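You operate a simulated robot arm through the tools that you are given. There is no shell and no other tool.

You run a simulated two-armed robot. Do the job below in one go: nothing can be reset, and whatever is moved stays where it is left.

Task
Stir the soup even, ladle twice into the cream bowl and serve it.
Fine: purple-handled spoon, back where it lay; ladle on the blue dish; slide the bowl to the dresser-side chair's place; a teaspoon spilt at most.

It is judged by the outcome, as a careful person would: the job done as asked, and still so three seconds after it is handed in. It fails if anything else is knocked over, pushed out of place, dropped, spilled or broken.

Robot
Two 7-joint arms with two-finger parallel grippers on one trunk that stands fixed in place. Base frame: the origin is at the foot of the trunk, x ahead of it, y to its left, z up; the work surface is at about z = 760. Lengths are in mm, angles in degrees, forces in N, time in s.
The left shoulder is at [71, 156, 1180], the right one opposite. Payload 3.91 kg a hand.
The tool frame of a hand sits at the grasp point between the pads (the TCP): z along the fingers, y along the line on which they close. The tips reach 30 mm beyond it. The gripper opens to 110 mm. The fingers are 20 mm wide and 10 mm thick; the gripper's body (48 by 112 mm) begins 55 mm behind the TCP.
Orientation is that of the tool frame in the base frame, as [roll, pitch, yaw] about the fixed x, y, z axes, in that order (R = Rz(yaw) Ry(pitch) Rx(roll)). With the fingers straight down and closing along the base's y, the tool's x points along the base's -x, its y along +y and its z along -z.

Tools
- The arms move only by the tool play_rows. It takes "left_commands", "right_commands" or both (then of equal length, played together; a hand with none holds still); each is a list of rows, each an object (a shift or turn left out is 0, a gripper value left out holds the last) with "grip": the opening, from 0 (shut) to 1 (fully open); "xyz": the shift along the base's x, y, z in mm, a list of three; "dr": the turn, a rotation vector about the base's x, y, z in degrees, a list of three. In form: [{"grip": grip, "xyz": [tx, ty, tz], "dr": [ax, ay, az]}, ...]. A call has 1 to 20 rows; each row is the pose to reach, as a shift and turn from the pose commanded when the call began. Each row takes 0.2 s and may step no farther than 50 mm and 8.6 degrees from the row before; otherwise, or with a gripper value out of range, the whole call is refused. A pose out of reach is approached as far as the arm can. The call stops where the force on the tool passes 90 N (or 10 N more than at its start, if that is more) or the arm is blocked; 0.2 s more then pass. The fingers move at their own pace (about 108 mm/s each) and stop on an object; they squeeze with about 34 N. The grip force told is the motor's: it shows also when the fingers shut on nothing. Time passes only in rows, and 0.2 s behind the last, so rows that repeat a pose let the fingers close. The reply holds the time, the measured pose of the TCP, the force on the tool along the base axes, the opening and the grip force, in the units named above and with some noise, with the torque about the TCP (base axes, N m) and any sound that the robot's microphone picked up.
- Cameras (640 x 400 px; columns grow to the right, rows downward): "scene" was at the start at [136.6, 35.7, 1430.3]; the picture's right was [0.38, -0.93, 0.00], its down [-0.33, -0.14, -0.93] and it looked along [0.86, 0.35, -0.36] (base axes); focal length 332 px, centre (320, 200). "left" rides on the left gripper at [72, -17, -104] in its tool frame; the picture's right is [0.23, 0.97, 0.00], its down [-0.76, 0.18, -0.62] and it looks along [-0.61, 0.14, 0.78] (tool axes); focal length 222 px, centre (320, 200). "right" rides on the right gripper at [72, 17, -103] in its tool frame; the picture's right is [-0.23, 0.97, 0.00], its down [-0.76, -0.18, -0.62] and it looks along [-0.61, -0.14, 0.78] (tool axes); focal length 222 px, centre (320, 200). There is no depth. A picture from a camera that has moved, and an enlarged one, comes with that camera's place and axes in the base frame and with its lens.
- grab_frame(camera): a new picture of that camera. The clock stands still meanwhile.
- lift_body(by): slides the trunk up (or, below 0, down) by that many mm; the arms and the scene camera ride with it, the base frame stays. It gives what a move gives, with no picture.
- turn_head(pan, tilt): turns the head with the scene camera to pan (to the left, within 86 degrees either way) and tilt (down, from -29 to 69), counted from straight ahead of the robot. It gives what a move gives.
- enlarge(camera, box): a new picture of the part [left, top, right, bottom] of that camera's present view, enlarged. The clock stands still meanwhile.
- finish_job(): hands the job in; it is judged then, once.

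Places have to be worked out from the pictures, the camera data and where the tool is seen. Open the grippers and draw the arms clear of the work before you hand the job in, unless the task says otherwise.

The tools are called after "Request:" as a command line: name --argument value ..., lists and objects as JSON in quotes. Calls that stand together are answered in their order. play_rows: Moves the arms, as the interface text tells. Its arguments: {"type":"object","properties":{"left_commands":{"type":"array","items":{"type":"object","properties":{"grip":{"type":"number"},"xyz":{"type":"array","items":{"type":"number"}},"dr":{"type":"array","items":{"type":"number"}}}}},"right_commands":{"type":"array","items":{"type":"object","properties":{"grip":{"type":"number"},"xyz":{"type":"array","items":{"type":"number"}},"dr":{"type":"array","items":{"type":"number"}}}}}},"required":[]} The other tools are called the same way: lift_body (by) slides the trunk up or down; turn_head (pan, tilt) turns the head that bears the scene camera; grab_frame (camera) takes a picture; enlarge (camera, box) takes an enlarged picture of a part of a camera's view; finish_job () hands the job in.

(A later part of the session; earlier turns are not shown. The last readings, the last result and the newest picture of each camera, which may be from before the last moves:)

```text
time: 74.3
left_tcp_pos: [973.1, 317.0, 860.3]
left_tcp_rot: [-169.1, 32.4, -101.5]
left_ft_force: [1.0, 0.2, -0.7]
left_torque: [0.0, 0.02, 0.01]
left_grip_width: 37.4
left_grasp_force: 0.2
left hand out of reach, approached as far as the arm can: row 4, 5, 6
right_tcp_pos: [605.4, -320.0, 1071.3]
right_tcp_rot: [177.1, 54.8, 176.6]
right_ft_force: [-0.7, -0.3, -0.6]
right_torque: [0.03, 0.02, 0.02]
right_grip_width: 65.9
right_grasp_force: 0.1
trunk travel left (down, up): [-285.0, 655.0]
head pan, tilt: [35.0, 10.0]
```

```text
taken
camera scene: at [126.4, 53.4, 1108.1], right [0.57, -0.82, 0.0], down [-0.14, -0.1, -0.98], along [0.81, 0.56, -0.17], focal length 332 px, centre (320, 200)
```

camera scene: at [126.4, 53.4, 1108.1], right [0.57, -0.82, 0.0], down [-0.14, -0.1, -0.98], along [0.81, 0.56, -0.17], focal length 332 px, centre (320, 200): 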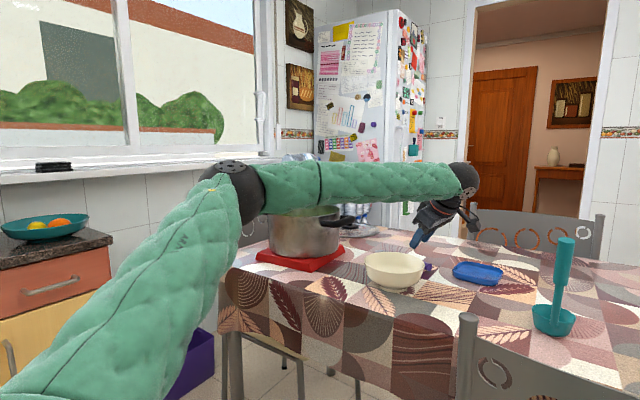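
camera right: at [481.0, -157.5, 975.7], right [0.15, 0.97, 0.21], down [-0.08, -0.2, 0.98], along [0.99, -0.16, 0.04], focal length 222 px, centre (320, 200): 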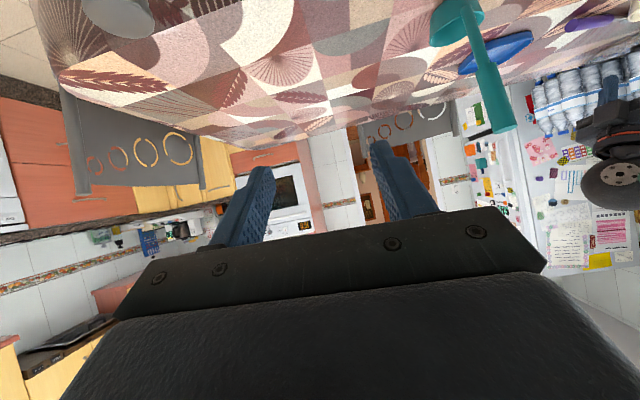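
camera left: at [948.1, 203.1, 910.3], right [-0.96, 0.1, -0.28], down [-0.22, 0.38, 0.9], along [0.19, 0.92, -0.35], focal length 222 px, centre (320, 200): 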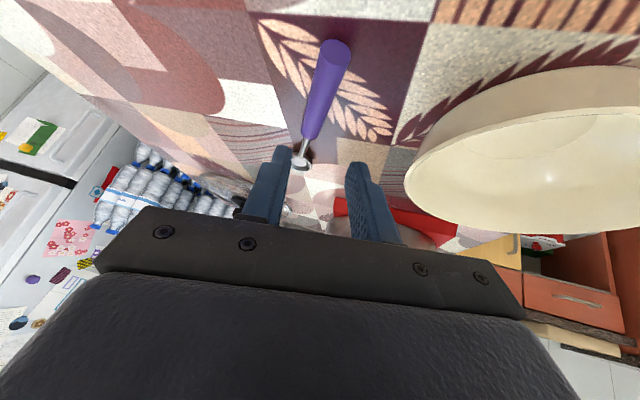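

Lowering the trunk helped and the roll made no difference. Putting the limit points together, the wrist can go farther forward when it sits farther left, so a nearly vertical hand should suit better. I'll back off slightly, straighten the hand up to an 8° forward tilt, and go out again.

Request:
play_rows --left_commands '[{"xyz": [-10, 3, 12], "dr": [-6.2, 2.0, -0.9]}, {"xyz": [-20, 6, 24], "dr": [-12.5, 3.9, -1.8]}, {"xyz": [-30, 8, 36], "dr": [-18.7, 5.9, -2.8]}, {"xyz": [-40, 10, 40], "dr": [-25, 7.8, -3.7]}, {"xyz": [-40, 10, 40], "dr": [-31.2, 9.8, -4.6]}]'

Request:
grab_frame --camera "left"

```text
time: 75.5
left_tcp_pos: [933.7, 327.3, 900.9]
left_tcp_rot: [-171.4, -0.3, -106.7]
left_ft_force: [0.2, 0.6, 0.0]
left_torque: [-0.02, -0.01, -0.01]
left_grip_width: 37.5
left_grasp_force: 0.1
right_tcp_pos: [606.1, -320.5, 1071.4]
right_tcp_rot: [177.1, 54.8, 176.5]
right_ft_force: [0.3, 0.0, -0.4]
right_torque: [0.02, 0.01, -0.01]
right_grip_width: 65.9
right_grasp_force: 0.2
trunk travel left (down, up): [-285.0, 655.0]
head pan, tilt: [35.0, 10.0]
```

```text
taken
camera left: at [913.3, 258.5, 1006.5], right [-0.99, 0.06, -0.15], down [-0.04, 0.81, 0.58], along [0.15, 0.58, -0.8], focal length 222 px, centre (320, 200)
```

left: 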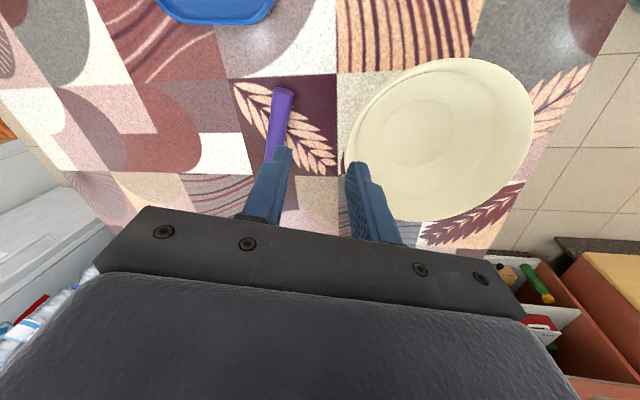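

The orientation is right now: tool x heads 253°, with about 8.6° of forward tilt. I'll reach out over the handle at z 865.

Request:
play_rows --left_commands '[{"xyz": [20, 0, -5]}, {"xyz": [40, 0, -15]}, {"xyz": [55, -1, -27]}, {"xyz": [61.7, -1, -35]}, {"xyz": [61.7, -1, -35]}]'

Request:
grab_frame --camera "left"

Request:
enlarge --camera "left" --box '[220, 80, 420, 230]'

```text
time: 76.7
left_tcp_pos: [995.8, 325.2, 868.4]
left_tcp_rot: [-171.3, -0.3, -106.8]
left_ft_force: [0.2, 0.1, 0.3]
left_torque: [-0.02, -0.01, 0.0]
left_grip_width: 37.3
left_grasp_force: 0.1
right_tcp_pos: [604.7, -319.0, 1070.8]
right_tcp_rot: [177.1, 54.9, 176.6]
right_ft_force: [0.2, -0.1, 0.0]
right_torque: [0.01, 0.0, 0.04]
right_grip_width: 66.1
right_grasp_force: 0.0
trunk travel left (down, up): [-285.0, 655.0]
head pan, tilt: [35.0, 10.0]
```

```text
taken
camera left: at [975.9, 257.3, 973.0], right [-0.99, 0.06, -0.15], down [-0.04, 0.81, 0.59], along [0.15, 0.58, -0.8], focal length 222 px, centre (320, 200)
```

left: 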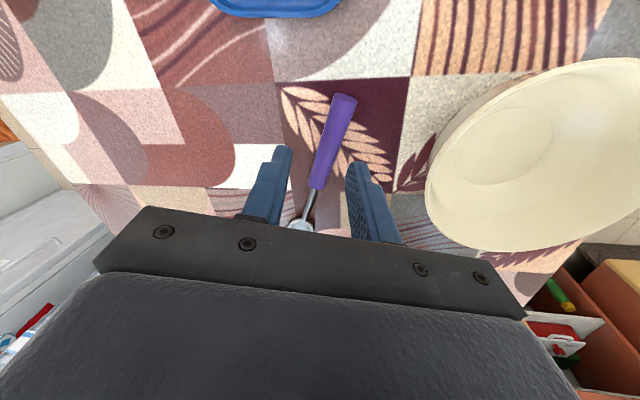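

```text
2.67 times, centred on (320, 155) of left
camera zoom: at [975.9, 257.3, 973.0], right [-0.99, 0.06, -0.15], down [-0.04, 0.81, 0.59], along [0.15, 0.58, -0.8], focal length 592 px, centre (320, 320)
```

zoom: 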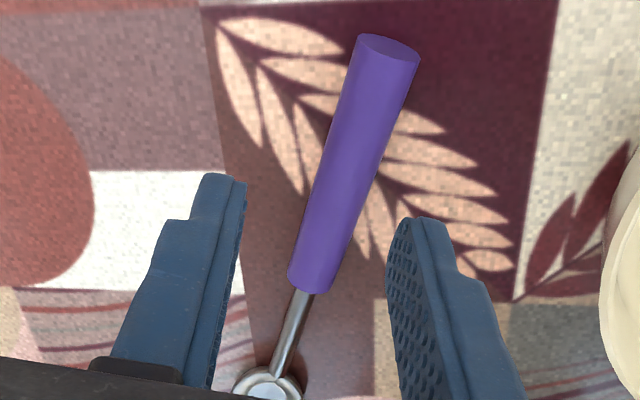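

The reach works now: the hand is at (996, 325, 868) with the handle between the fingers. I'll lower it, going gently near the cloth.

Request:
play_rows --left_commands '[{"xyz": [0, 0, -20]}, {"xyz": [-1, 0, -40]}, {"xyz": [-2, 0, -55]}, {"xyz": [-2, 0, -63]}, {"xyz": [-2, 0, -67]}]'

Request:
enlarge --camera "left" --box '[220, 80, 420, 230]'

```text
time: 77.9
left_tcp_pos: [994.1, 326.1, 800.8]
left_tcp_rot: [-171.2, -0.1, -106.8]
left_ft_force: [0.2, 0.8, -0.5]
left_torque: [-0.02, 0.02, 0.02]
left_grip_width: 37.4
left_grasp_force: 0.1
right_tcp_pos: [605.8, -319.9, 1072.1]
right_tcp_rot: [177.1, 54.9, 176.5]
right_ft_force: [-0.5, 0.5, -0.3]
right_torque: [0.02, 0.0, -0.02]
right_grip_width: 66.0
right_grasp_force: 0.0
trunk travel left (down, up): [-285.0, 655.0]
head pan, tilt: [35.0, 10.0]
```

```text
2.67 times, centred on (320, 155) of left
camera zoom: at [974.6, 257.6, 904.9], right [-0.99, 0.06, -0.15], down [-0.04, 0.81, 0.59], along [0.15, 0.58, -0.8], focal length 592 px, centre (320, 320)
```

zoom: 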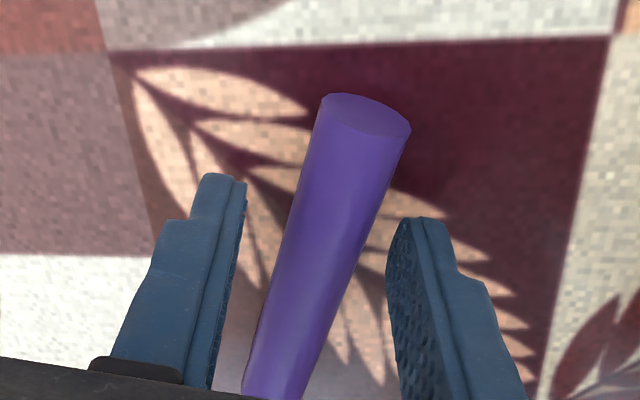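

The handle sits between the fingers, slightly towards the near one. I'll go down the last few millimetres and watch for contact.

Request:
play_rows --left_commands '[{"xyz": [-1, 0, -2]}, {"xyz": [-1, 0, -4]}, {"xyz": [-1, 0, -6]}, {"xyz": [-1, 0, -7]}]'

Request:
enlarge --camera "left" --box '[220, 80, 420, 230]'

```text
time: 78.9
left_tcp_pos: [992.9, 326.4, 793.1]
left_tcp_rot: [-171.2, -0.3, -106.7]
left_ft_force: [0.5, 2.5, 7.5]
left_torque: [0.2, 0.18, -0.04]
left_grip_width: 36.7
left_grasp_force: 0.1
right_tcp_pos: [604.7, -320.1, 1072.7]
right_tcp_rot: [177.0, 55.0, 176.5]
right_ft_force: [0.4, -0.1, 0.3]
right_torque: [-0.02, -0.03, -0.01]
right_grip_width: 66.0
right_grasp_force: 0.1
trunk travel left (down, up): [-285.0, 655.0]
head pan, tilt: [35.0, 10.0]
```

```text
2.67 times, centred on (320, 155) of left
camera zoom: at [972.9, 258.0, 899.1], right [-0.99, 0.06, -0.15], down [-0.04, 0.81, 0.59], along [0.15, 0.58, -0.8], focal length 592 px, centre (320, 320)
```

zoom: 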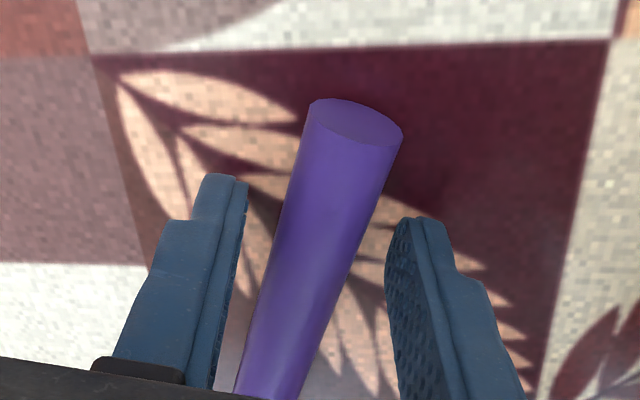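

Light contact of 7.5 N shows the cloth is at finger height. I'll lift 1.5 mm, centre on the handle, and close.

Request:
play_rows --left_commands '[{"xyz": [-1, 0.3, 1.5]}, {"xyz": [-2.4, 0.7, 1.5]}, {"xyz": [-2.4, 0.7, 1.5], "grip": 0.22}, {"xyz": [-2.4, 0.7, 1.5], "grip": 0.17}, {"xyz": [-2.4, 0.7, 1.5], "grip": 0}, {"xyz": [-2.4, 0.7, 1.5], "grip": 0}, {"xyz": [-2.4, 0.7, 1.5], "grip": 0}]'

Request:
enlarge --camera "left" --box '[220, 80, 420, 230]'

```text
time: 80.5
left_tcp_pos: [990.8, 326.5, 793.5]
left_tcp_rot: [-171.3, -0.3, -106.6]
left_ft_force: [-0.1, -0.5, -0.3]
left_torque: [-0.06, -0.04, -0.02]
left_grip_width: 21.6
left_grasp_force: 33.8
right_tcp_pos: [606.0, -319.9, 1070.5]
right_tcp_rot: [177.0, 54.9, 176.5]
right_ft_force: [-0.3, 0.2, 0.3]
right_torque: [0.0, 0.0, 0.0]
right_grip_width: 66.0
right_grasp_force: 0.0
trunk travel left (down, up): [-285.0, 655.0]
head pan, tilt: [35.0, 10.0]
```

```text
2.67 times, centred on (320, 155) of left
camera zoom: at [970.7, 257.8, 898.4], right [-0.99, 0.06, -0.15], down [-0.04, 0.81, 0.59], along [0.15, 0.58, -0.8], focal length 592 px, centre (320, 320)
```

zoom: 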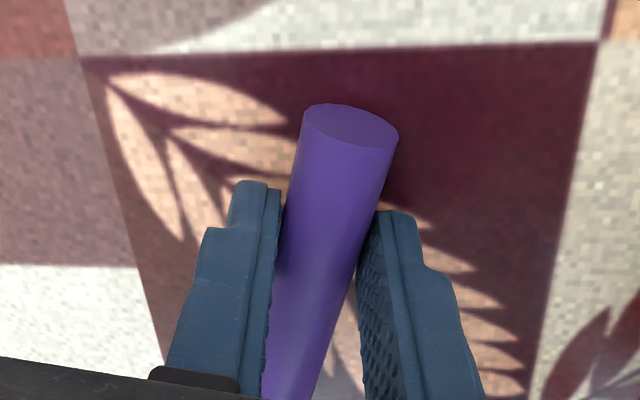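

The spoon is gripped, 21.6 mm wide with 34 N, at hand pose (990.8, 326.5, 793.5). I'll raise the trunk 240 mm to lift it straight up, so I can retrace that exactly later.

Request:
lift_body --by 240

Request:
grab_frame --camera "left"

Request:
turn_head --pan 25 --tilt 30

Request:
grab_frame --camera "scene"

```text
time: 83.0
left_tcp_pos: [990.0, 325.6, 1033.3]
left_tcp_rot: [-171.3, -0.2, -106.7]
left_ft_force: [0.0, 1.1, -0.2]
left_torque: [0.0, 0.01, 0.02]
left_grip_width: 21.6
left_grasp_force: 33.6
right_tcp_pos: [606.1, -320.9, 1311.0]
right_tcp_rot: [177.1, 54.9, 176.5]
right_ft_force: [-0.2, -0.7, -0.1]
right_torque: [0.07, 0.01, -0.02]
right_grip_width: 66.2
right_grasp_force: 0.1
trunk travel left (down, up): [-525.0, 415.0]
head pan, tilt: [35.0, 10.0]
```

```text
taken
camera left: at [971.0, 257.8, 1138.2], right [-0.99, 0.06, -0.15], down [-0.04, 0.81, 0.59], along [0.15, 0.58, -0.8], focal length 222 px, centre (320, 200)
```

left: 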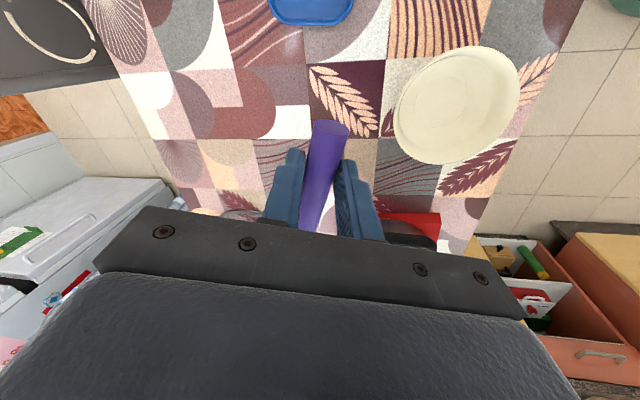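

```text
time: 83.8
left_tcp_pos: [990.4, 326.1, 1033.3]
left_tcp_rot: [-171.4, -0.3, -106.7]
left_ft_force: [0.0, -1.0, -0.3]
left_torque: [-0.04, 0.01, 0.0]
left_grip_width: 21.8
left_grasp_force: 33.6
right_tcp_pos: [605.9, -319.8, 1310.9]
right_tcp_rot: [177.1, 54.9, 176.6]
right_ft_force: [-0.5, 0.5, 0.4]
right_torque: [0.0, 0.0, 0.02]
right_grip_width: 65.9
right_grasp_force: 0.0
trunk travel left (down, up): [-525.0, 415.0]
head pan, tilt: [25.0, 30.0]
```

```text
taken
camera scene: at [132.6, 38.4, 1315.8], right [0.42, -0.91, 0.0], down [-0.45, -0.21, -0.87], along [0.78, 0.37, -0.5], focal length 332 px, centre (320, 200)
```

scene: 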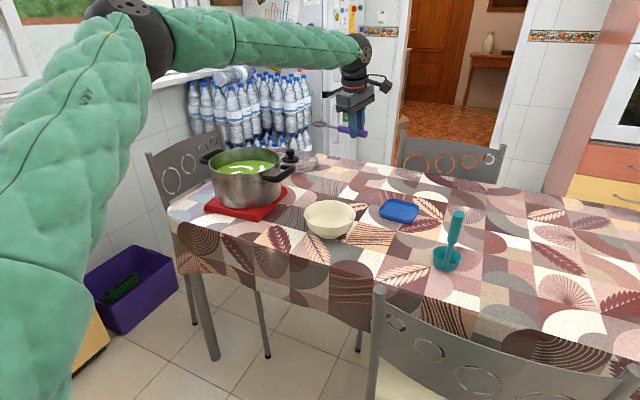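

The spoon is held firmly. Next I'll swing it over the pot while turning the hand to point forward, which brings the spoon bowl down.

Request:
play_rows --left_commands '[{"xyz": [-6, 20, 20], "dr": [-5.75, -2.49, 5.49]}, {"xyz": [-12, 45, 40], "dr": [-11.49, -4.98, 10.98]}, {"xyz": [-18, 70, 60], "dr": [-17.24, -7.48, 16.48]}, {"xyz": [-24, 95, 80], "dr": [-22.98, -9.97, 21.97]}, {"xyz": [-30, 120, 97], "dr": [-28.73, -12.46, 27.46]}, {"xyz": [-36, 145, 105], "dr": [-34.48, -14.95, 32.95]}, {"xyz": [-42, 170, 105], "dr": [-40.22, -17.45, 38.45]}, {"xyz": [-48, 195, 105], "dr": [-45.97, -19.94, 43.94]}, {"xyz": [-54, 220, 105], "dr": [-51.72, -22.43, 49.43]}, {"xyz": [-60, 245, 105], "dr": [-57.46, -24.92, 54.92]}, {"xyz": [-66, 270, 105], "dr": [-63.2, -27.42, 60.42]}, {"xyz": [-74, 297, 105], "dr": [-68.95, -29.9, 65.9]}, {"xyz": [-81, 322, 105], "dr": [-74.7, -32.4, 71.4]}]'

Request:
grab_frame --camera "left"

Request:
grab_frame --camera "scene"

```text
time: 86.6
left_tcp_pos: [910.0, 649.5, 1136.3]
left_tcp_rot: [-180.0, -75.2, -15.1]
left_ft_force: [-0.3, 0.1, -1.1]
left_torque: [0.01, 0.02, 0.01]
left_grip_width: 21.6
left_grasp_force: 33.5
right_tcp_pos: [605.8, -320.6, 1311.8]
right_tcp_rot: [177.1, 54.9, 176.4]
right_ft_force: [0.0, -1.1, 0.7]
right_torque: [-0.02, -0.04, 0.02]
right_grip_width: 66.0
right_grasp_force: 0.0
trunk travel left (down, up): [-525.0, 415.0]
head pan, tilt: [25.0, 30.0]
```

```text
taken
camera left: at [836.0, 687.6, 1232.6], right [-0.2, -0.96, 0.22], down [-0.82, 0.04, -0.58], along [0.54, -0.29, -0.79], focal length 222 px, centre (320, 200)
```

left: 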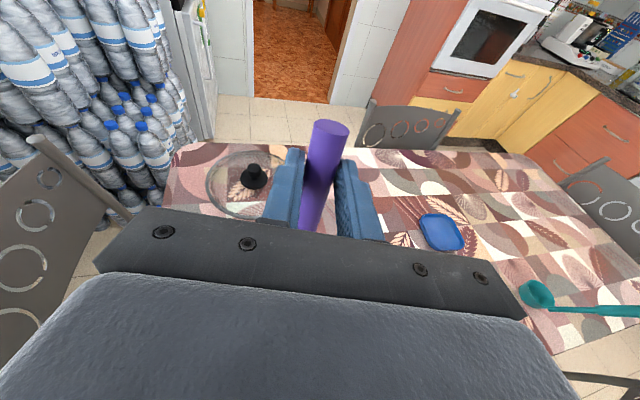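

```text
taken
camera scene: at [132.3, 39.0, 1315.7], right [0.42, -0.91, 0.0], down [-0.45, -0.21, -0.87], along [0.78, 0.37, -0.5], focal length 332 px, centre (320, 200)
```

scene: 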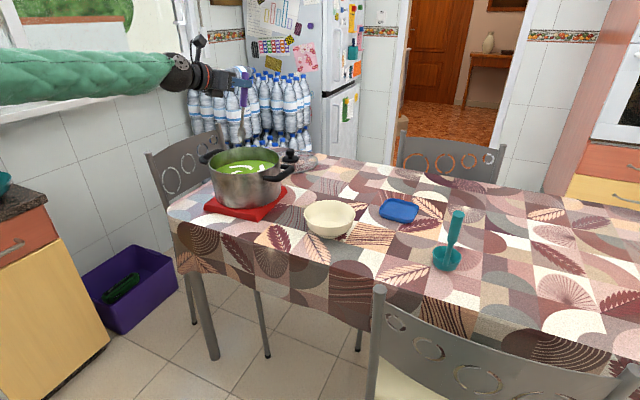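

The spoon now hangs bowl-down over the pot. I'll zoom to check the tip against the pot.

Request:
enlarge --camera "scene" --box '[170, 50, 330, 220]'

```text
2.35 times, centred on (250, 135) of scene
camera zoom: at [132.3, 39.0, 1315.7], right [0.42, -0.91, 0.0], down [-0.45, -0.21, -0.87], along [0.78, 0.37, -0.5], focal length 781 px, centre (485, 353)
```

zoom: 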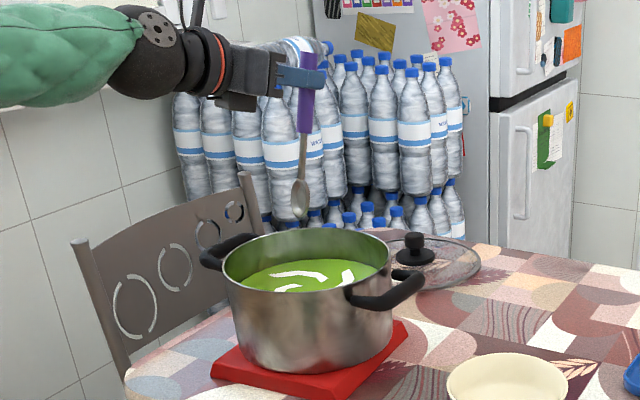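

The tip projects at (891, 654, 967), right over the pot centre at about (894, 655). I'll lower it into the soup slowly and stop well short of the bottom.

Request:
play_rows --left_commands '[{"xyz": [0, 0, -25]}, {"xyz": [0, 0, -50]}, {"xyz": [0, 0, -75]}, {"xyz": [0, 0, -95]}, {"xyz": [0, 0, -108]}, {"xyz": [0, 0, -120]}, {"xyz": [0, 0, -132]}, {"xyz": [0, 0, -144]}, {"xyz": [0, 0, -154]}, {"xyz": [0, 0, -160]}]'

Request:
enlarge --camera "scene" --box '[170, 80, 330, 220]'

```text
time: 88.8
left_tcp_pos: [910.7, 649.0, 979.5]
left_tcp_rot: [-179.5, -75.1, -15.6]
left_ft_force: [0.9, 0.1, -1.3]
left_torque: [0.01, 0.0, 0.01]
left_grip_width: 21.5
left_grasp_force: 34.1
right_tcp_pos: [605.7, -320.5, 1310.4]
right_tcp_rot: [177.2, 54.8, 176.5]
right_ft_force: [0.7, -0.5, -0.2]
right_torque: [0.03, -0.01, -0.05]
right_grip_width: 66.2
right_grasp_force: 0.0
trunk travel left (down, up): [-525.0, 415.0]
head pan, tilt: [25.0, 30.0]
```

```text
2.86 times, centred on (250, 150) of scene
camera zoom: at [132.4, 38.5, 1315.7], right [0.42, -0.91, 0.0], down [-0.45, -0.21, -0.87], along [0.78, 0.37, -0.5], focal length 948 px, centre (520, 343)
```

zoom: 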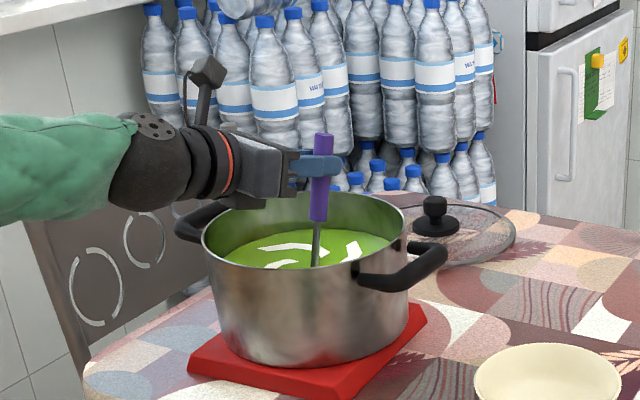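

The spoon is in the soup with its tip near z 813 and nothing touching. I'll stir one gentle circle of 50 mm radius and look at the result.

Request:
play_rows --left_commands '[{"xyz": [25, 0, -5]}, {"xyz": [50, 0, -8]}, {"xyz": [45.7, 20.3, -8]}, {"xyz": [33.5, 37.2, -8]}, {"xyz": [15.5, 47.6, -8]}, {"xyz": [-5.2, 49.7, -8]}, {"xyz": [-25, 43.3, -8]}, {"xyz": [-40.5, 29.4, -8]}, {"xyz": [-48.9, 10.4, -8]}, {"xyz": [-48.9, -10.4, -8]}, {"xyz": [-40.5, -29.4, -8]}, {"xyz": [-25, -43.3, -8]}, {"xyz": [-5.2, -49.7, -8]}, {"xyz": [15.5, -47.6, -8]}, {"xyz": [33.5, -37.2, -8]}, {"xyz": [45.7, -20.3, -8]}, {"xyz": [50, 0, -8]}]'

Request:
enlarge --camera "scene" --box '[170, 80, 330, 220]'

```text
time: 92.4
left_tcp_pos: [946.2, 641.8, 988.3]
left_tcp_rot: [-179.1, -74.4, -15.5]
left_ft_force: [0.4, -0.3, -1.0]
left_torque: [0.01, 0.02, -0.03]
left_grip_width: 21.6
left_grasp_force: 34.1
left hand out of reach, approached as far as the arm can: row 1, 2, 3, 4, 5, 6, 15, 16, 17
right_tcp_pos: [605.4, -319.7, 1310.0]
right_tcp_rot: [177.2, 54.9, 176.5]
right_ft_force: [0.0, -0.5, 0.0]
right_torque: [0.0, -0.01, -0.01]
right_grip_width: 65.9
right_grasp_force: 0.1
trunk travel left (down, up): [-525.0, 415.0]
head pan, tilt: [25.0, 30.0]
```

```text
2.86 times, centred on (250, 150) of scene
camera zoom: at [132.4, 38.7, 1315.7], right [0.42, -0.91, 0.0], down [-0.45, -0.21, -0.87], along [0.78, 0.37, -0.5], focal length 948 px, centre (520, 343)
```

zoom: 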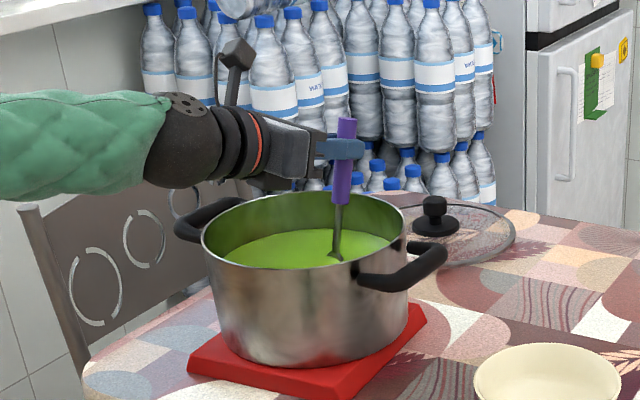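

The white swirl is already gone after one turn. A few far-side points were out of reach, so I'll shift the circle slightly nearer and keep stirring until the soup is truly even.

Request:
play_rows --left_commands '[{"xyz": [-1, 7, -6]}, {"xyz": [-4.9, 25.3, -12]}, {"xyz": [-15.9, 40.4, -14]}, {"xyz": [-32.1, 49.8, -14]}, {"xyz": [-50.7, 51.8, -14]}, {"xyz": [-68.5, 46, -14]}, {"xyz": [-82.4, 33.5, -14]}, {"xyz": [-90, 16.4, -14]}, {"xyz": [-90, -2.4, -14]}, {"xyz": [-82.4, -19.5, -14]}, {"xyz": [-68.5, -32, -14]}, {"xyz": [-50.7, -37.8, -14]}, {"xyz": [-32.1, -35.8, -14]}, {"xyz": [-15.9, -26.4, -14]}, {"xyz": [-4.9, -11.3, -14]}, {"xyz": [-1, 7, -14]}, {"xyz": [-4.9, 25.3, -14]}, {"xyz": [-15.9, 40.4, -14]}, {"xyz": [-32.1, 49.8, -14]}, {"xyz": [-50.7, 51.8, -14]}]'

Request:
enlarge --camera "scene" --box '[190, 120, 300, 200]'

```text
time: 96.6
left_tcp_pos: [894.3, 692.2, 974.5]
left_tcp_rot: [-179.4, -74.6, -15.4]
left_ft_force: [1.0, 0.2, -0.3]
left_torque: [-0.02, -0.02, -0.01]
left_grip_width: 21.6
left_grasp_force: 34.0
left hand out of reach, approached as far as the arm can: row 1, 2, 3, 4, 15, 16, 17, 18, 19, 20
right_tcp_pos: [605.1, -320.9, 1313.1]
right_tcp_rot: [177.2, 55.0, 176.5]
right_ft_force: [0.5, 0.7, 0.0]
right_torque: [0.01, 0.0, 0.01]
right_grip_width: 65.9
right_grasp_force: 0.0
trunk travel left (down, up): [-525.0, 415.0]
head pan, tilt: [25.0, 30.0]
```

```text
5.00 times, centred on (245, 160) of scene
camera zoom: at [132.2, 38.8, 1315.7], right [0.42, -0.91, 0.0], down [-0.45, -0.21, -0.87], along [0.78, 0.37, -0.5], focal length 1660 px, centre (695, 400)
```

zoom: 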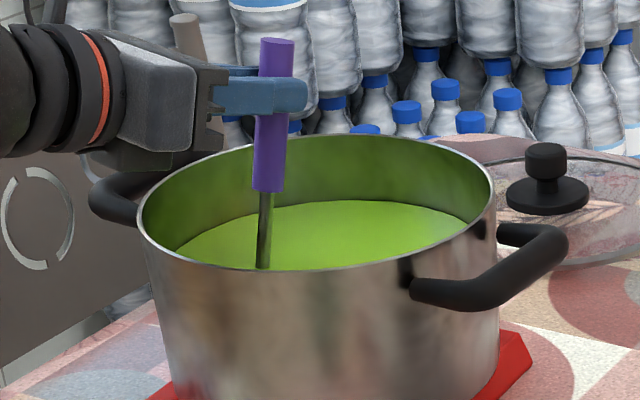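

The soup looks an even light green. I'll add a couple more turns, including a reverse one, to be sure it's thoroughly mixed.

Request:
play_rows --left_commands '[{"xyz": [-17.1, -3.6, 0]}, {"xyz": [-31.2, -13.9, -2]}, {"xyz": [-39.9, -29, -3]}, {"xyz": [-41.8, -46.4, -3]}, {"xyz": [-36.4, -63, -3]}, {"xyz": [-24.7, -76, -3]}, {"xyz": [-8.7, -83.1, -3]}, {"xyz": [8.7, -83.1, -3]}, {"xyz": [24.7, -76, -3]}, {"xyz": [36.4, -63, -3]}, {"xyz": [41.8, -46.4, -1]}, {"xyz": [39.9, -29, 2]}, {"xyz": [31.2, -13.9, 2]}, {"xyz": [17.1, -3.6, 1]}, {"xyz": [0, 0, 0]}, {"xyz": [-17.1, -3.6, 0]}, {"xyz": [-31.2, -13.9, -2]}, {"xyz": [-39.9, -29, -3]}, {"xyz": [-41.8, -46.4, -3]}, {"xyz": [-36.4, -63, -3]}]'

Request:
play_rows --left_commands '[{"xyz": [-5.4, 16.6, 0]}, {"xyz": [-3.5, 34, 0]}, {"xyz": [5.2, 49.1, 0]}, {"xyz": [19.3, 59.4, 0]}, {"xyz": [36.4, 63, 0]}, {"xyz": [53.5, 59.4, 2]}, {"xyz": [67.6, 49.1, 4]}, {"xyz": [76.3, 34, 5]}, {"xyz": [78.2, 16.6, 4]}, {"xyz": [72.8, 0, 2]}, {"xyz": [61.1, -13, 0]}, {"xyz": [45.1, -20.1, 0]}, {"xyz": [27.7, -20.1, 0]}, {"xyz": [11.7, -13, 0]}, {"xyz": [0, 0, 0]}, {"xyz": [16, 8, 0]}, {"xyz": [32, 18, 0]}, {"xyz": [36, 21, 0]}]'

Request:
enlarge --camera "scene" --box '[190, 120, 300, 200]'

```text
time: 100.8
left_tcp_pos: [857.7, 630.7, 973.9]
left_tcp_rot: [-179.3, -75.1, -15.6]
left_ft_force: [-0.4, -0.7, -0.4]
left_torque: [0.02, 0.0, 0.01]
left_grip_width: 21.8
left_grasp_force: 34.6
left hand out of reach, approached as far as the arm can: row 10, 11, 12, 13, 14
right_tcp_pos: [606.4, -320.3, 1311.1]
right_tcp_rot: [177.2, 54.8, 176.5]
right_ft_force: [0.3, -1.3, 0.8]
right_torque: [0.02, -0.02, 0.02]
right_grip_width: 65.9
right_grasp_force: 0.0
trunk travel left (down, up): [-525.0, 415.0]
head pan, tilt: [25.0, 30.0]
```

```text
time: 104.6
left_tcp_pos: [893.0, 651.9, 973.9]
left_tcp_rot: [-179.4, -75.1, -15.7]
left_ft_force: [0.5, 0.0, -0.3]
left_torque: [-0.01, 0.0, 0.01]
left_grip_width: 21.5
left_grasp_force: 33.7
left hand out of reach, approached as far as the arm can: row 6, 7, 8, 9
right_tcp_pos: [605.4, -320.2, 1309.9]
right_tcp_rot: [177.1, 54.9, 176.5]
right_ft_force: [0.5, 0.3, -0.1]
right_torque: [-0.04, 0.02, 0.04]
right_grip_width: 66.0
right_grasp_force: 0.0
trunk travel left (down, up): [-525.0, 415.0]
head pan, tilt: [25.0, 30.0]
```

```text
5.00 times, centred on (245, 160) of scene
camera zoom: at [132.4, 38.5, 1315.7], right [0.42, -0.91, 0.0], down [-0.45, -0.21, -0.87], along [0.78, 0.37, -0.5], focal length 1660 px, centre (695, 400)
```

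zoom: 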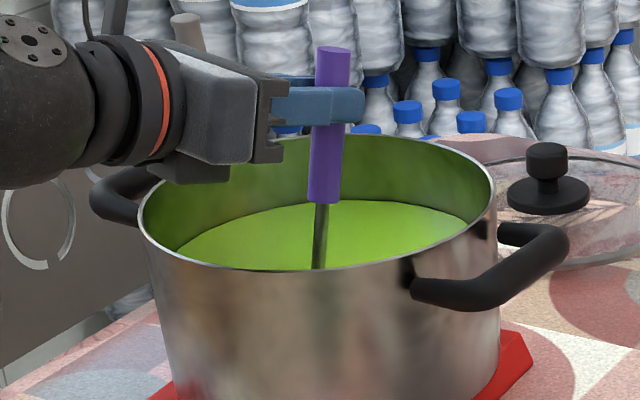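

The soup is uniform. I'll lift the spoon slowly out of the soup but keep it over the pot, letting it drip for a few seconds.

Request:
play_rows --left_commands '[{"xyz": [0, 0, 10]}, {"xyz": [0, 0, 20]}, {"xyz": [0, 0, 30]}, {"xyz": [0, 0, 40]}, {"xyz": [0, 0, 50]}, {"xyz": [0, 0, 60]}, {"xyz": [0, 0, 70]}, {"xyz": [0, 0, 80]}, {"xyz": [0, 0, 90]}, {"xyz": [0, 0, 95]}, {"xyz": [0, 0, 95]}, {"xyz": [0, 0, 95]}, {"xyz": [0, 0, 95]}, {"xyz": [0, 0, 95]}, {"xyz": [0, 0, 95]}, {"xyz": [0, 0, 95]}, {"xyz": [0, 0, 95]}, {"xyz": [0, 0, 95]}, {"xyz": [0, 0, 95]}, {"xyz": [0, 0, 95]}]'

Request:
enlarge --camera "scene" --box '[190, 90, 310, 200]'

```text
time: 108.8
left_tcp_pos: [894.0, 651.9, 1069.9]
left_tcp_rot: [-179.5, -75.0, -15.6]
left_ft_force: [-0.2, -0.2, -0.7]
left_torque: [0.03, 0.04, 0.02]
left_grip_width: 21.7
left_grasp_force: 34.2
right_tcp_pos: [606.0, -320.4, 1310.5]
right_tcp_rot: [177.1, 54.9, 176.4]
right_ft_force: [0.2, -0.5, -0.5]
right_torque: [-0.01, -0.04, -0.01]
right_grip_width: 65.9
right_grasp_force: 0.2
trunk travel left (down, up): [-525.0, 415.0]
head pan, tilt: [25.0, 30.0]
```

```text
3.64 times, centred on (250, 145) of scene
camera zoom: at [132.4, 38.6, 1315.7], right [0.42, -0.91, 0.0], down [-0.45, -0.21, -0.87], along [0.78, 0.37, -0.5], focal length 1207 px, centre (574, 400)
```

zoom: 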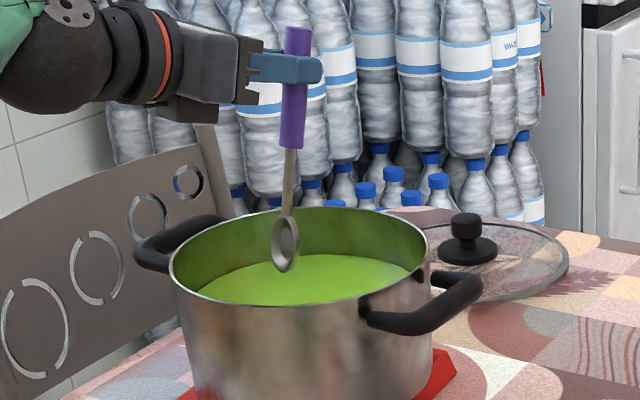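

The spoon comes out clean. I'll raise it above the rim and retrace the swing back to the pose above where it lay.

Request:
play_rows --left_commands '[{"xyz": [0, 0, 30]}, {"xyz": [0, 0, 65]}, {"xyz": [7.4, -25.1, 65], "dr": [5.73, 2.49, -5.5]}, {"xyz": [14.8, -50.1, 65], "dr": [11.46, 4.98, -11.0]}, {"xyz": [22.2, -75.2, 65], "dr": [17.19, 7.48, -16.5]}, {"xyz": [29.7, -100.2, 65], "dr": [22.92, 9.97, -22.0]}, {"xyz": [37.1, -125.3, 65], "dr": [28.65, 12.46, -27.5]}, {"xyz": [44.5, -150.4, 65], "dr": [34.38, 14.95, -33.0]}, {"xyz": [51.9, -175.4, 65], "dr": [40.11, 17.45, -38.5]}, {"xyz": [59.3, -200.5, 60], "dr": [45.84, 19.94, -44.0]}, {"xyz": [66.7, -225.6, 50], "dr": [51.57, 22.43, -49.5]}, {"xyz": [74.2, -250.6, 30], "dr": [57.3, 24.92, -55.0]}, {"xyz": [81.6, -275.7, 10], "dr": [63.03, 27.42, -60.5]}, {"xyz": [89.0, -300.7, -15], "dr": [68.76, 29.91, -66.0]}, {"xyz": [96.4, -325.8, -36.6], "dr": [74.49, 32.4, -71.5]}, {"xyz": [96.4, -325.8, -36.6], "dr": [74.49, 32.4, -71.5]}]'

Request:
grab_frame --camera "left"

Request:
grab_frame --camera "scene"

```text
time: 112.2
left_tcp_pos: [986.7, 321.5, 1033.5]
left_tcp_rot: [-171.2, -0.2, -106.8]
left_ft_force: [-0.3, 0.0, 0.1]
left_torque: [0.01, 0.02, -0.01]
left_grip_width: 21.5
left_grasp_force: 34.2
right_tcp_pos: [604.4, -321.4, 1310.9]
right_tcp_rot: [177.2, 55.0, 176.5]
right_ft_force: [-0.1, -0.3, 0.6]
right_torque: [-0.02, 0.02, -0.02]
right_grip_width: 66.2
right_grasp_force: 0.0
trunk travel left (down, up): [-525.0, 415.0]
head pan, tilt: [25.0, 30.0]
```

```text
taken
camera left: at [966.5, 253.8, 1139.7], right [-0.99, 0.06, -0.15], down [-0.04, 0.81, 0.58], along [0.15, 0.58, -0.8], focal length 222 px, centre (320, 200)
```

left: 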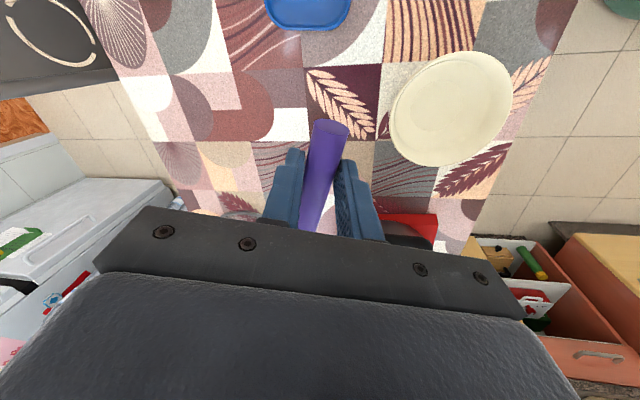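

```text
taken
camera scene: at [131.1, 38.1, 1315.9], right [0.42, -0.91, 0.0], down [-0.45, -0.21, -0.87], along [0.79, 0.37, -0.5], focal length 332 px, centre (320, 200)
```

scene: 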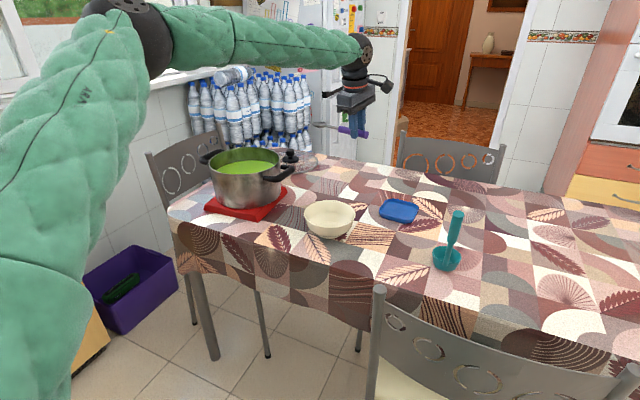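

The hand is within about 5 mm of the recorded pose. I'll trim the difference.

Request:
play_rows --left_commands '[{"xyz": [2, 2.5, 0]}, {"xyz": [3.6, 4.6, 0]}, {"xyz": [3.6, 4.6, 0]}]'

Request:
enlarge --camera "left" --box '[220, 80, 420, 230]'

```text
time: 113.0
left_tcp_pos: [992.2, 328.2, 1032.3]
left_tcp_rot: [-171.4, -0.3, -106.8]
left_ft_force: [0.2, 0.9, -0.1]
left_torque: [-0.04, -0.03, 0.01]
left_grip_width: 22.0
left_grasp_force: 34.1
right_tcp_pos: [606.3, -320.5, 1311.3]
right_tcp_rot: [177.0, 54.8, 176.6]
right_ft_force: [-0.1, -0.3, 0.3]
right_torque: [-0.01, -0.01, 0.0]
right_grip_width: 65.9
right_grasp_force: 0.0
trunk travel left (down, up): [-525.0, 415.0]
head pan, tilt: [25.0, 30.0]
```

```text
2.67 times, centred on (320, 155) of left
camera zoom: at [973.3, 259.8, 1137.9], right [-0.99, 0.06, -0.14], down [-0.04, 0.81, 0.58], along [0.15, 0.58, -0.8], focal length 592 px, centre (320, 320)
```

zoom: 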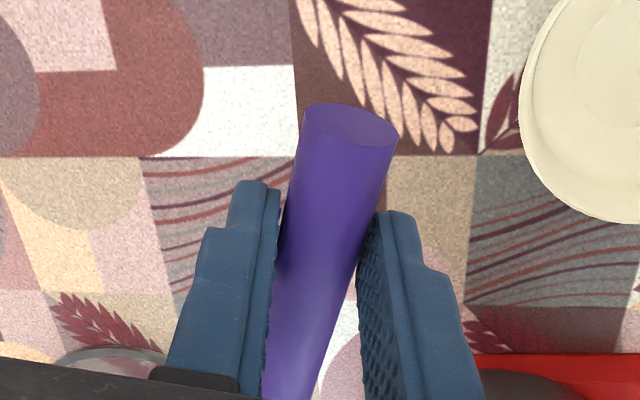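

The spoon hasn't slipped; its end sits in the same place as at the grasp. I'll compare this full frame with the one taken just after the first lift.

Request:
play_rows --left_commands '[{"xyz": [-1.2, -1.5, 0]}, {"xyz": [-1.2, -1.5, 0]}]'

Request:
grab_frame --camera "left"

```text
time: 113.6
left_tcp_pos: [991.0, 325.8, 1032.4]
left_tcp_rot: [-171.3, -0.5, -106.7]
left_ft_force: [0.0, -0.5, -0.1]
left_torque: [-0.04, 0.0, -0.02]
left_grip_width: 21.6
left_grasp_force: 33.8
right_tcp_pos: [605.2, -321.1, 1310.4]
right_tcp_rot: [177.1, 54.9, 176.6]
right_ft_force: [-0.4, -0.5, 0.4]
right_torque: [0.03, -0.02, -0.04]
right_grip_width: 66.2
right_grasp_force: 0.0
trunk travel left (down, up): [-525.0, 415.0]
head pan, tilt: [25.0, 30.0]
```

```text
taken
camera left: at [972.4, 258.4, 1138.0], right [-0.99, 0.06, -0.14], down [-0.04, 0.81, 0.58], along [0.15, 0.58, -0.8], focal length 222 px, centre (320, 200)
```

left: 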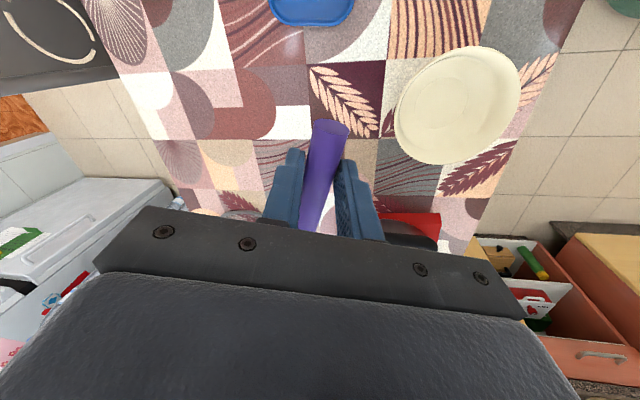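

The frame matches the one taken at lift-off. I'll lower the trunk 235 mm and do the last few millimetres with the arm.

Request:
lift_body --by -235

Request:
enlarge --camera "left" --box '[220, 80, 420, 230]'

```text
time: 116.0
left_tcp_pos: [992.1, 325.1, 798.3]
left_tcp_rot: [-171.4, -0.4, -106.7]
left_ft_force: [-0.6, 0.2, 0.1]
left_torque: [0.0, 0.01, 0.01]
left_grip_width: 21.5
left_grasp_force: 33.9
right_tcp_pos: [604.8, -320.9, 1076.8]
right_tcp_rot: [177.1, 54.8, 176.4]
right_ft_force: [-0.1, -0.3, 0.1]
right_torque: [0.01, 0.0, 0.01]
right_grip_width: 66.1
right_grasp_force: 0.0
trunk travel left (down, up): [-290.0, 650.0]
head pan, tilt: [25.0, 30.0]
```

```text
2.67 times, centred on (320, 155) of left
camera zoom: at [972.1, 258.3, 903.4], right [-0.99, 0.06, -0.15], down [-0.04, 0.81, 0.58], along [0.15, 0.58, -0.8], focal length 592 px, centre (320, 320)
```

zoom: 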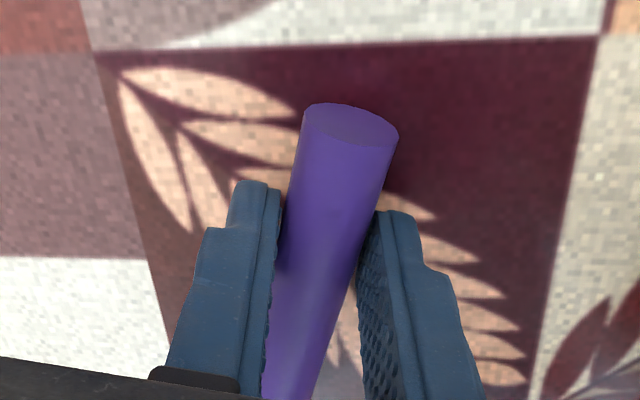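

It is 4.5 mm above the pickup height. I'll lower in small steps until the spoon carries its weight on the cloth.

Request:
play_rows --left_commands '[{"xyz": [-0.5, 0.5, -2]}, {"xyz": [-1, 1, -3.5]}, {"xyz": [-1, 1, -4.5]}, {"xyz": [-1, 1, -4.5]}]'

Request:
enlarge --camera "left" --box '[220, 80, 420, 230]'

```text
time: 117.0
left_tcp_pos: [991.9, 327.8, 793.6]
left_tcp_rot: [-171.2, -0.4, -106.7]
left_ft_force: [0.1, -0.2, 2.3]
left_torque: [0.21, -0.07, -0.05]
left_grip_width: 21.6
left_grasp_force: 34.1
right_tcp_pos: [605.3, -319.8, 1076.7]
right_tcp_rot: [177.1, 54.8, 176.5]
right_ft_force: [-0.1, 0.8, -0.4]
right_torque: [-0.01, -0.01, 0.0]
right_grip_width: 66.3
right_grasp_force: 0.1
trunk travel left (down, up): [-290.0, 650.0]
head pan, tilt: [25.0, 30.0]
```

```text
2.67 times, centred on (320, 155) of left
camera zoom: at [971.6, 259.3, 899.0], right [-0.99, 0.06, -0.15], down [-0.04, 0.81, 0.58], along [0.15, 0.58, -0.8], focal length 592 px, centre (320, 320)
```

zoom: 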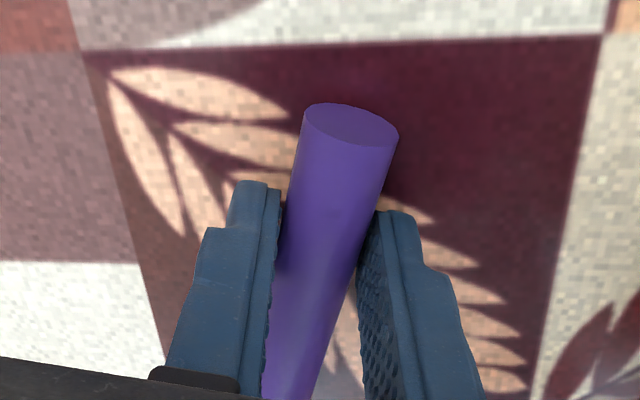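

This matches the grasp picture to within about 1.5 mm, with 2.3 N on the cloth. I'll open gently to leave the spoon and rise straight up.

Request:
play_rows --left_commands '[{"xyz": [0, -0.8, 0]}, {"xyz": [0, -0.8, 0], "grip": 0.23}, {"xyz": [0, -0.8, 0.5], "grip": 0.28}, {"xyz": [0, -0.8, 1], "grip": 0.34}, {"xyz": [0, -0.8, 1], "grip": 0.36}, {"xyz": [0, -0.8, 8], "grip": 0.36}, {"xyz": [0, -0.8, 22]}, {"xyz": [0, -0.8, 42]}, {"xyz": [0, -0.8, 70]}]'

Request:
grab_frame --camera "left"

Request:
enlarge --camera "left" --box '[220, 80, 420, 230]'

```text
time: 119.0
left_tcp_pos: [990.2, 330.0, 862.7]
left_tcp_rot: [-171.4, -0.5, -106.8]
left_ft_force: [0.4, 0.2, -0.2]
left_torque: [-0.01, 0.03, -0.03]
left_grip_width: 39.7
left_grasp_force: 0.1
right_tcp_pos: [605.1, -320.9, 1076.4]
right_tcp_rot: [177.1, 54.8, 176.5]
right_ft_force: [-0.2, 0.5, -0.1]
right_torque: [-0.02, 0.0, 0.0]
right_grip_width: 65.9
right_grasp_force: 0.0
trunk travel left (down, up): [-290.0, 650.0]
head pan, tilt: [25.0, 30.0]
```

```text
taken
camera left: at [970.3, 261.7, 967.8], right [-0.99, 0.06, -0.14], down [-0.04, 0.81, 0.58], along [0.15, 0.58, -0.8], focal length 222 px, centre (320, 200)
```

left: 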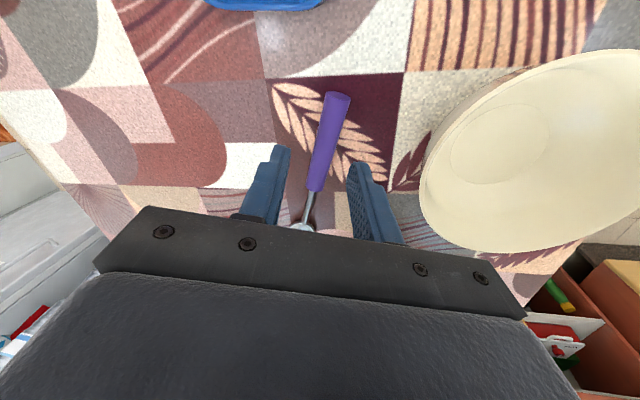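

```text
2.67 times, centred on (320, 155) of left
camera zoom: at [970.3, 261.7, 967.8], right [-0.99, 0.06, -0.14], down [-0.04, 0.81, 0.58], along [0.15, 0.58, -0.8], focal length 592 px, centre (320, 320)
```

zoom: 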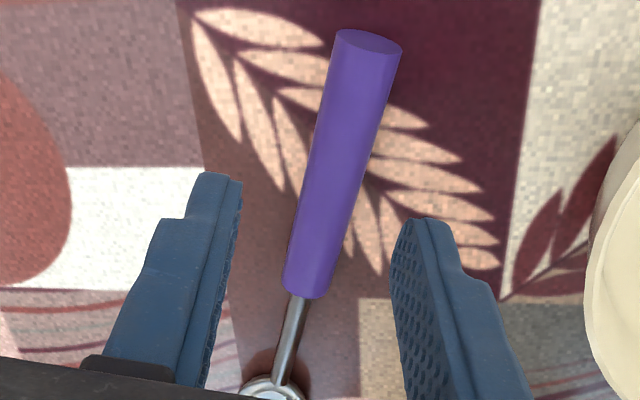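

The spoon lies back on the same leaf pattern. I'll raise the trunk to get clear and check the whole spoon from higher up.

Request:
lift_body --by 235

Request:
play_rows --left_commands '[{"xyz": [-40, 10, 15]}, {"xyz": [-80, 20, 30]}, {"xyz": [-120, 30, 50]}, {"xyz": [-160, 45, 70]}, {"xyz": [-190, 60, 90]}]'

Request:
enlarge --camera "scene" --box '[240, 100, 440, 260]'

Request:
grab_frame --camera "left"

```text
time: 121.5
left_tcp_pos: [990.1, 330.0, 1097.3]
left_tcp_rot: [-171.4, -0.4, -106.8]
left_ft_force: [0.4, 0.4, 0.5]
left_torque: [-0.02, 0.04, -0.03]
left_grip_width: 39.3
left_grasp_force: 0.0
right_tcp_pos: [606.6, -320.8, 1309.6]
right_tcp_rot: [177.0, 54.8, 176.5]
right_ft_force: [1.0, -0.4, 0.7]
right_torque: [-0.04, -0.01, 0.02]
right_grip_width: 65.9
right_grasp_force: 0.0
trunk travel left (down, up): [-525.0, 415.0]
head pan, tilt: [25.0, 30.0]
```

```text
time: 122.7
left_tcp_pos: [799.2, 390.0, 1188.3]
left_tcp_rot: [-171.3, -0.4, -106.8]
left_ft_force: [0.2, 0.0, 0.4]
left_torque: [-0.02, -0.01, -0.01]
left_grip_width: 39.6
left_grasp_force: 0.1
right_tcp_pos: [604.3, -321.7, 1312.5]
right_tcp_rot: [177.1, 55.1, 176.4]
right_ft_force: [-0.8, 0.4, 0.0]
right_torque: [-0.01, 0.0, -0.03]
right_grip_width: 66.2
right_grasp_force: 0.0
trunk travel left (down, up): [-525.0, 415.0]
head pan, tilt: [25.0, 30.0]
```

```text
2.50 times, centred on (340, 180) of scene
camera zoom: at [131.2, 38.4, 1315.8], right [0.42, -0.91, 0.0], down [-0.45, -0.21, -0.87], along [0.79, 0.37, -0.5], focal length 830 px, centre (270, 250)
```

zoom: 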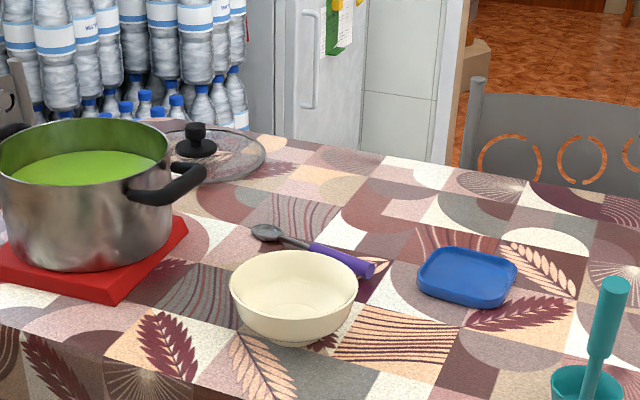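

```text
taken
camera left: at [779.0, 322.5, 1291.8], right [-0.99, 0.06, -0.15], down [-0.04, 0.81, 0.58], along [0.15, 0.58, -0.8], focal length 222 px, centre (320, 200)
```

left: 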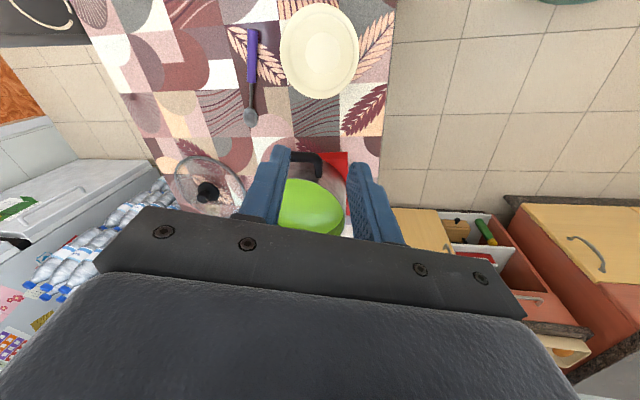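

I'll zoom in on the spoon against the cloth pattern, and on the soup surface.

Request:
enlarge --camera "left" --box '[200, 10, 370, 140]'

Request:
enlarge --camera "left" --box '[260, 140, 370, 240]'

```text
3.08 times, centred on (285, 75) of left
camera zoom: at [779.0, 322.5, 1291.8], right [-0.99, 0.06, -0.15], down [-0.04, 0.81, 0.58], along [0.15, 0.58, -0.8], focal length 684 px, centre (428, 585)
```

zoom: 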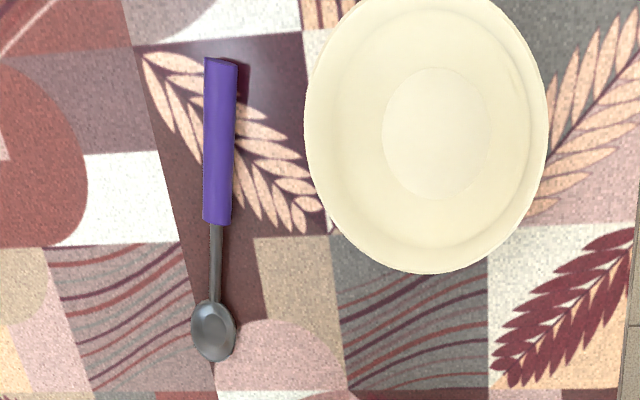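

```text
4.00 times, centred on (315, 190) of left
camera zoom: at [779.0, 322.5, 1291.8], right [-0.99, 0.06, -0.15], down [-0.04, 0.81, 0.58], along [0.15, 0.58, -0.8], focal length 888 px, centre (340, 240)
```

zoom: 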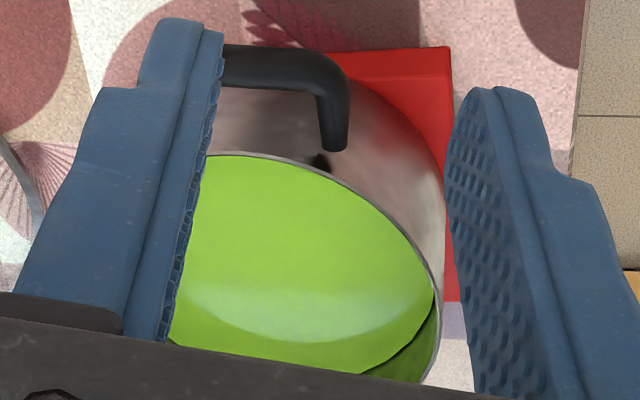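

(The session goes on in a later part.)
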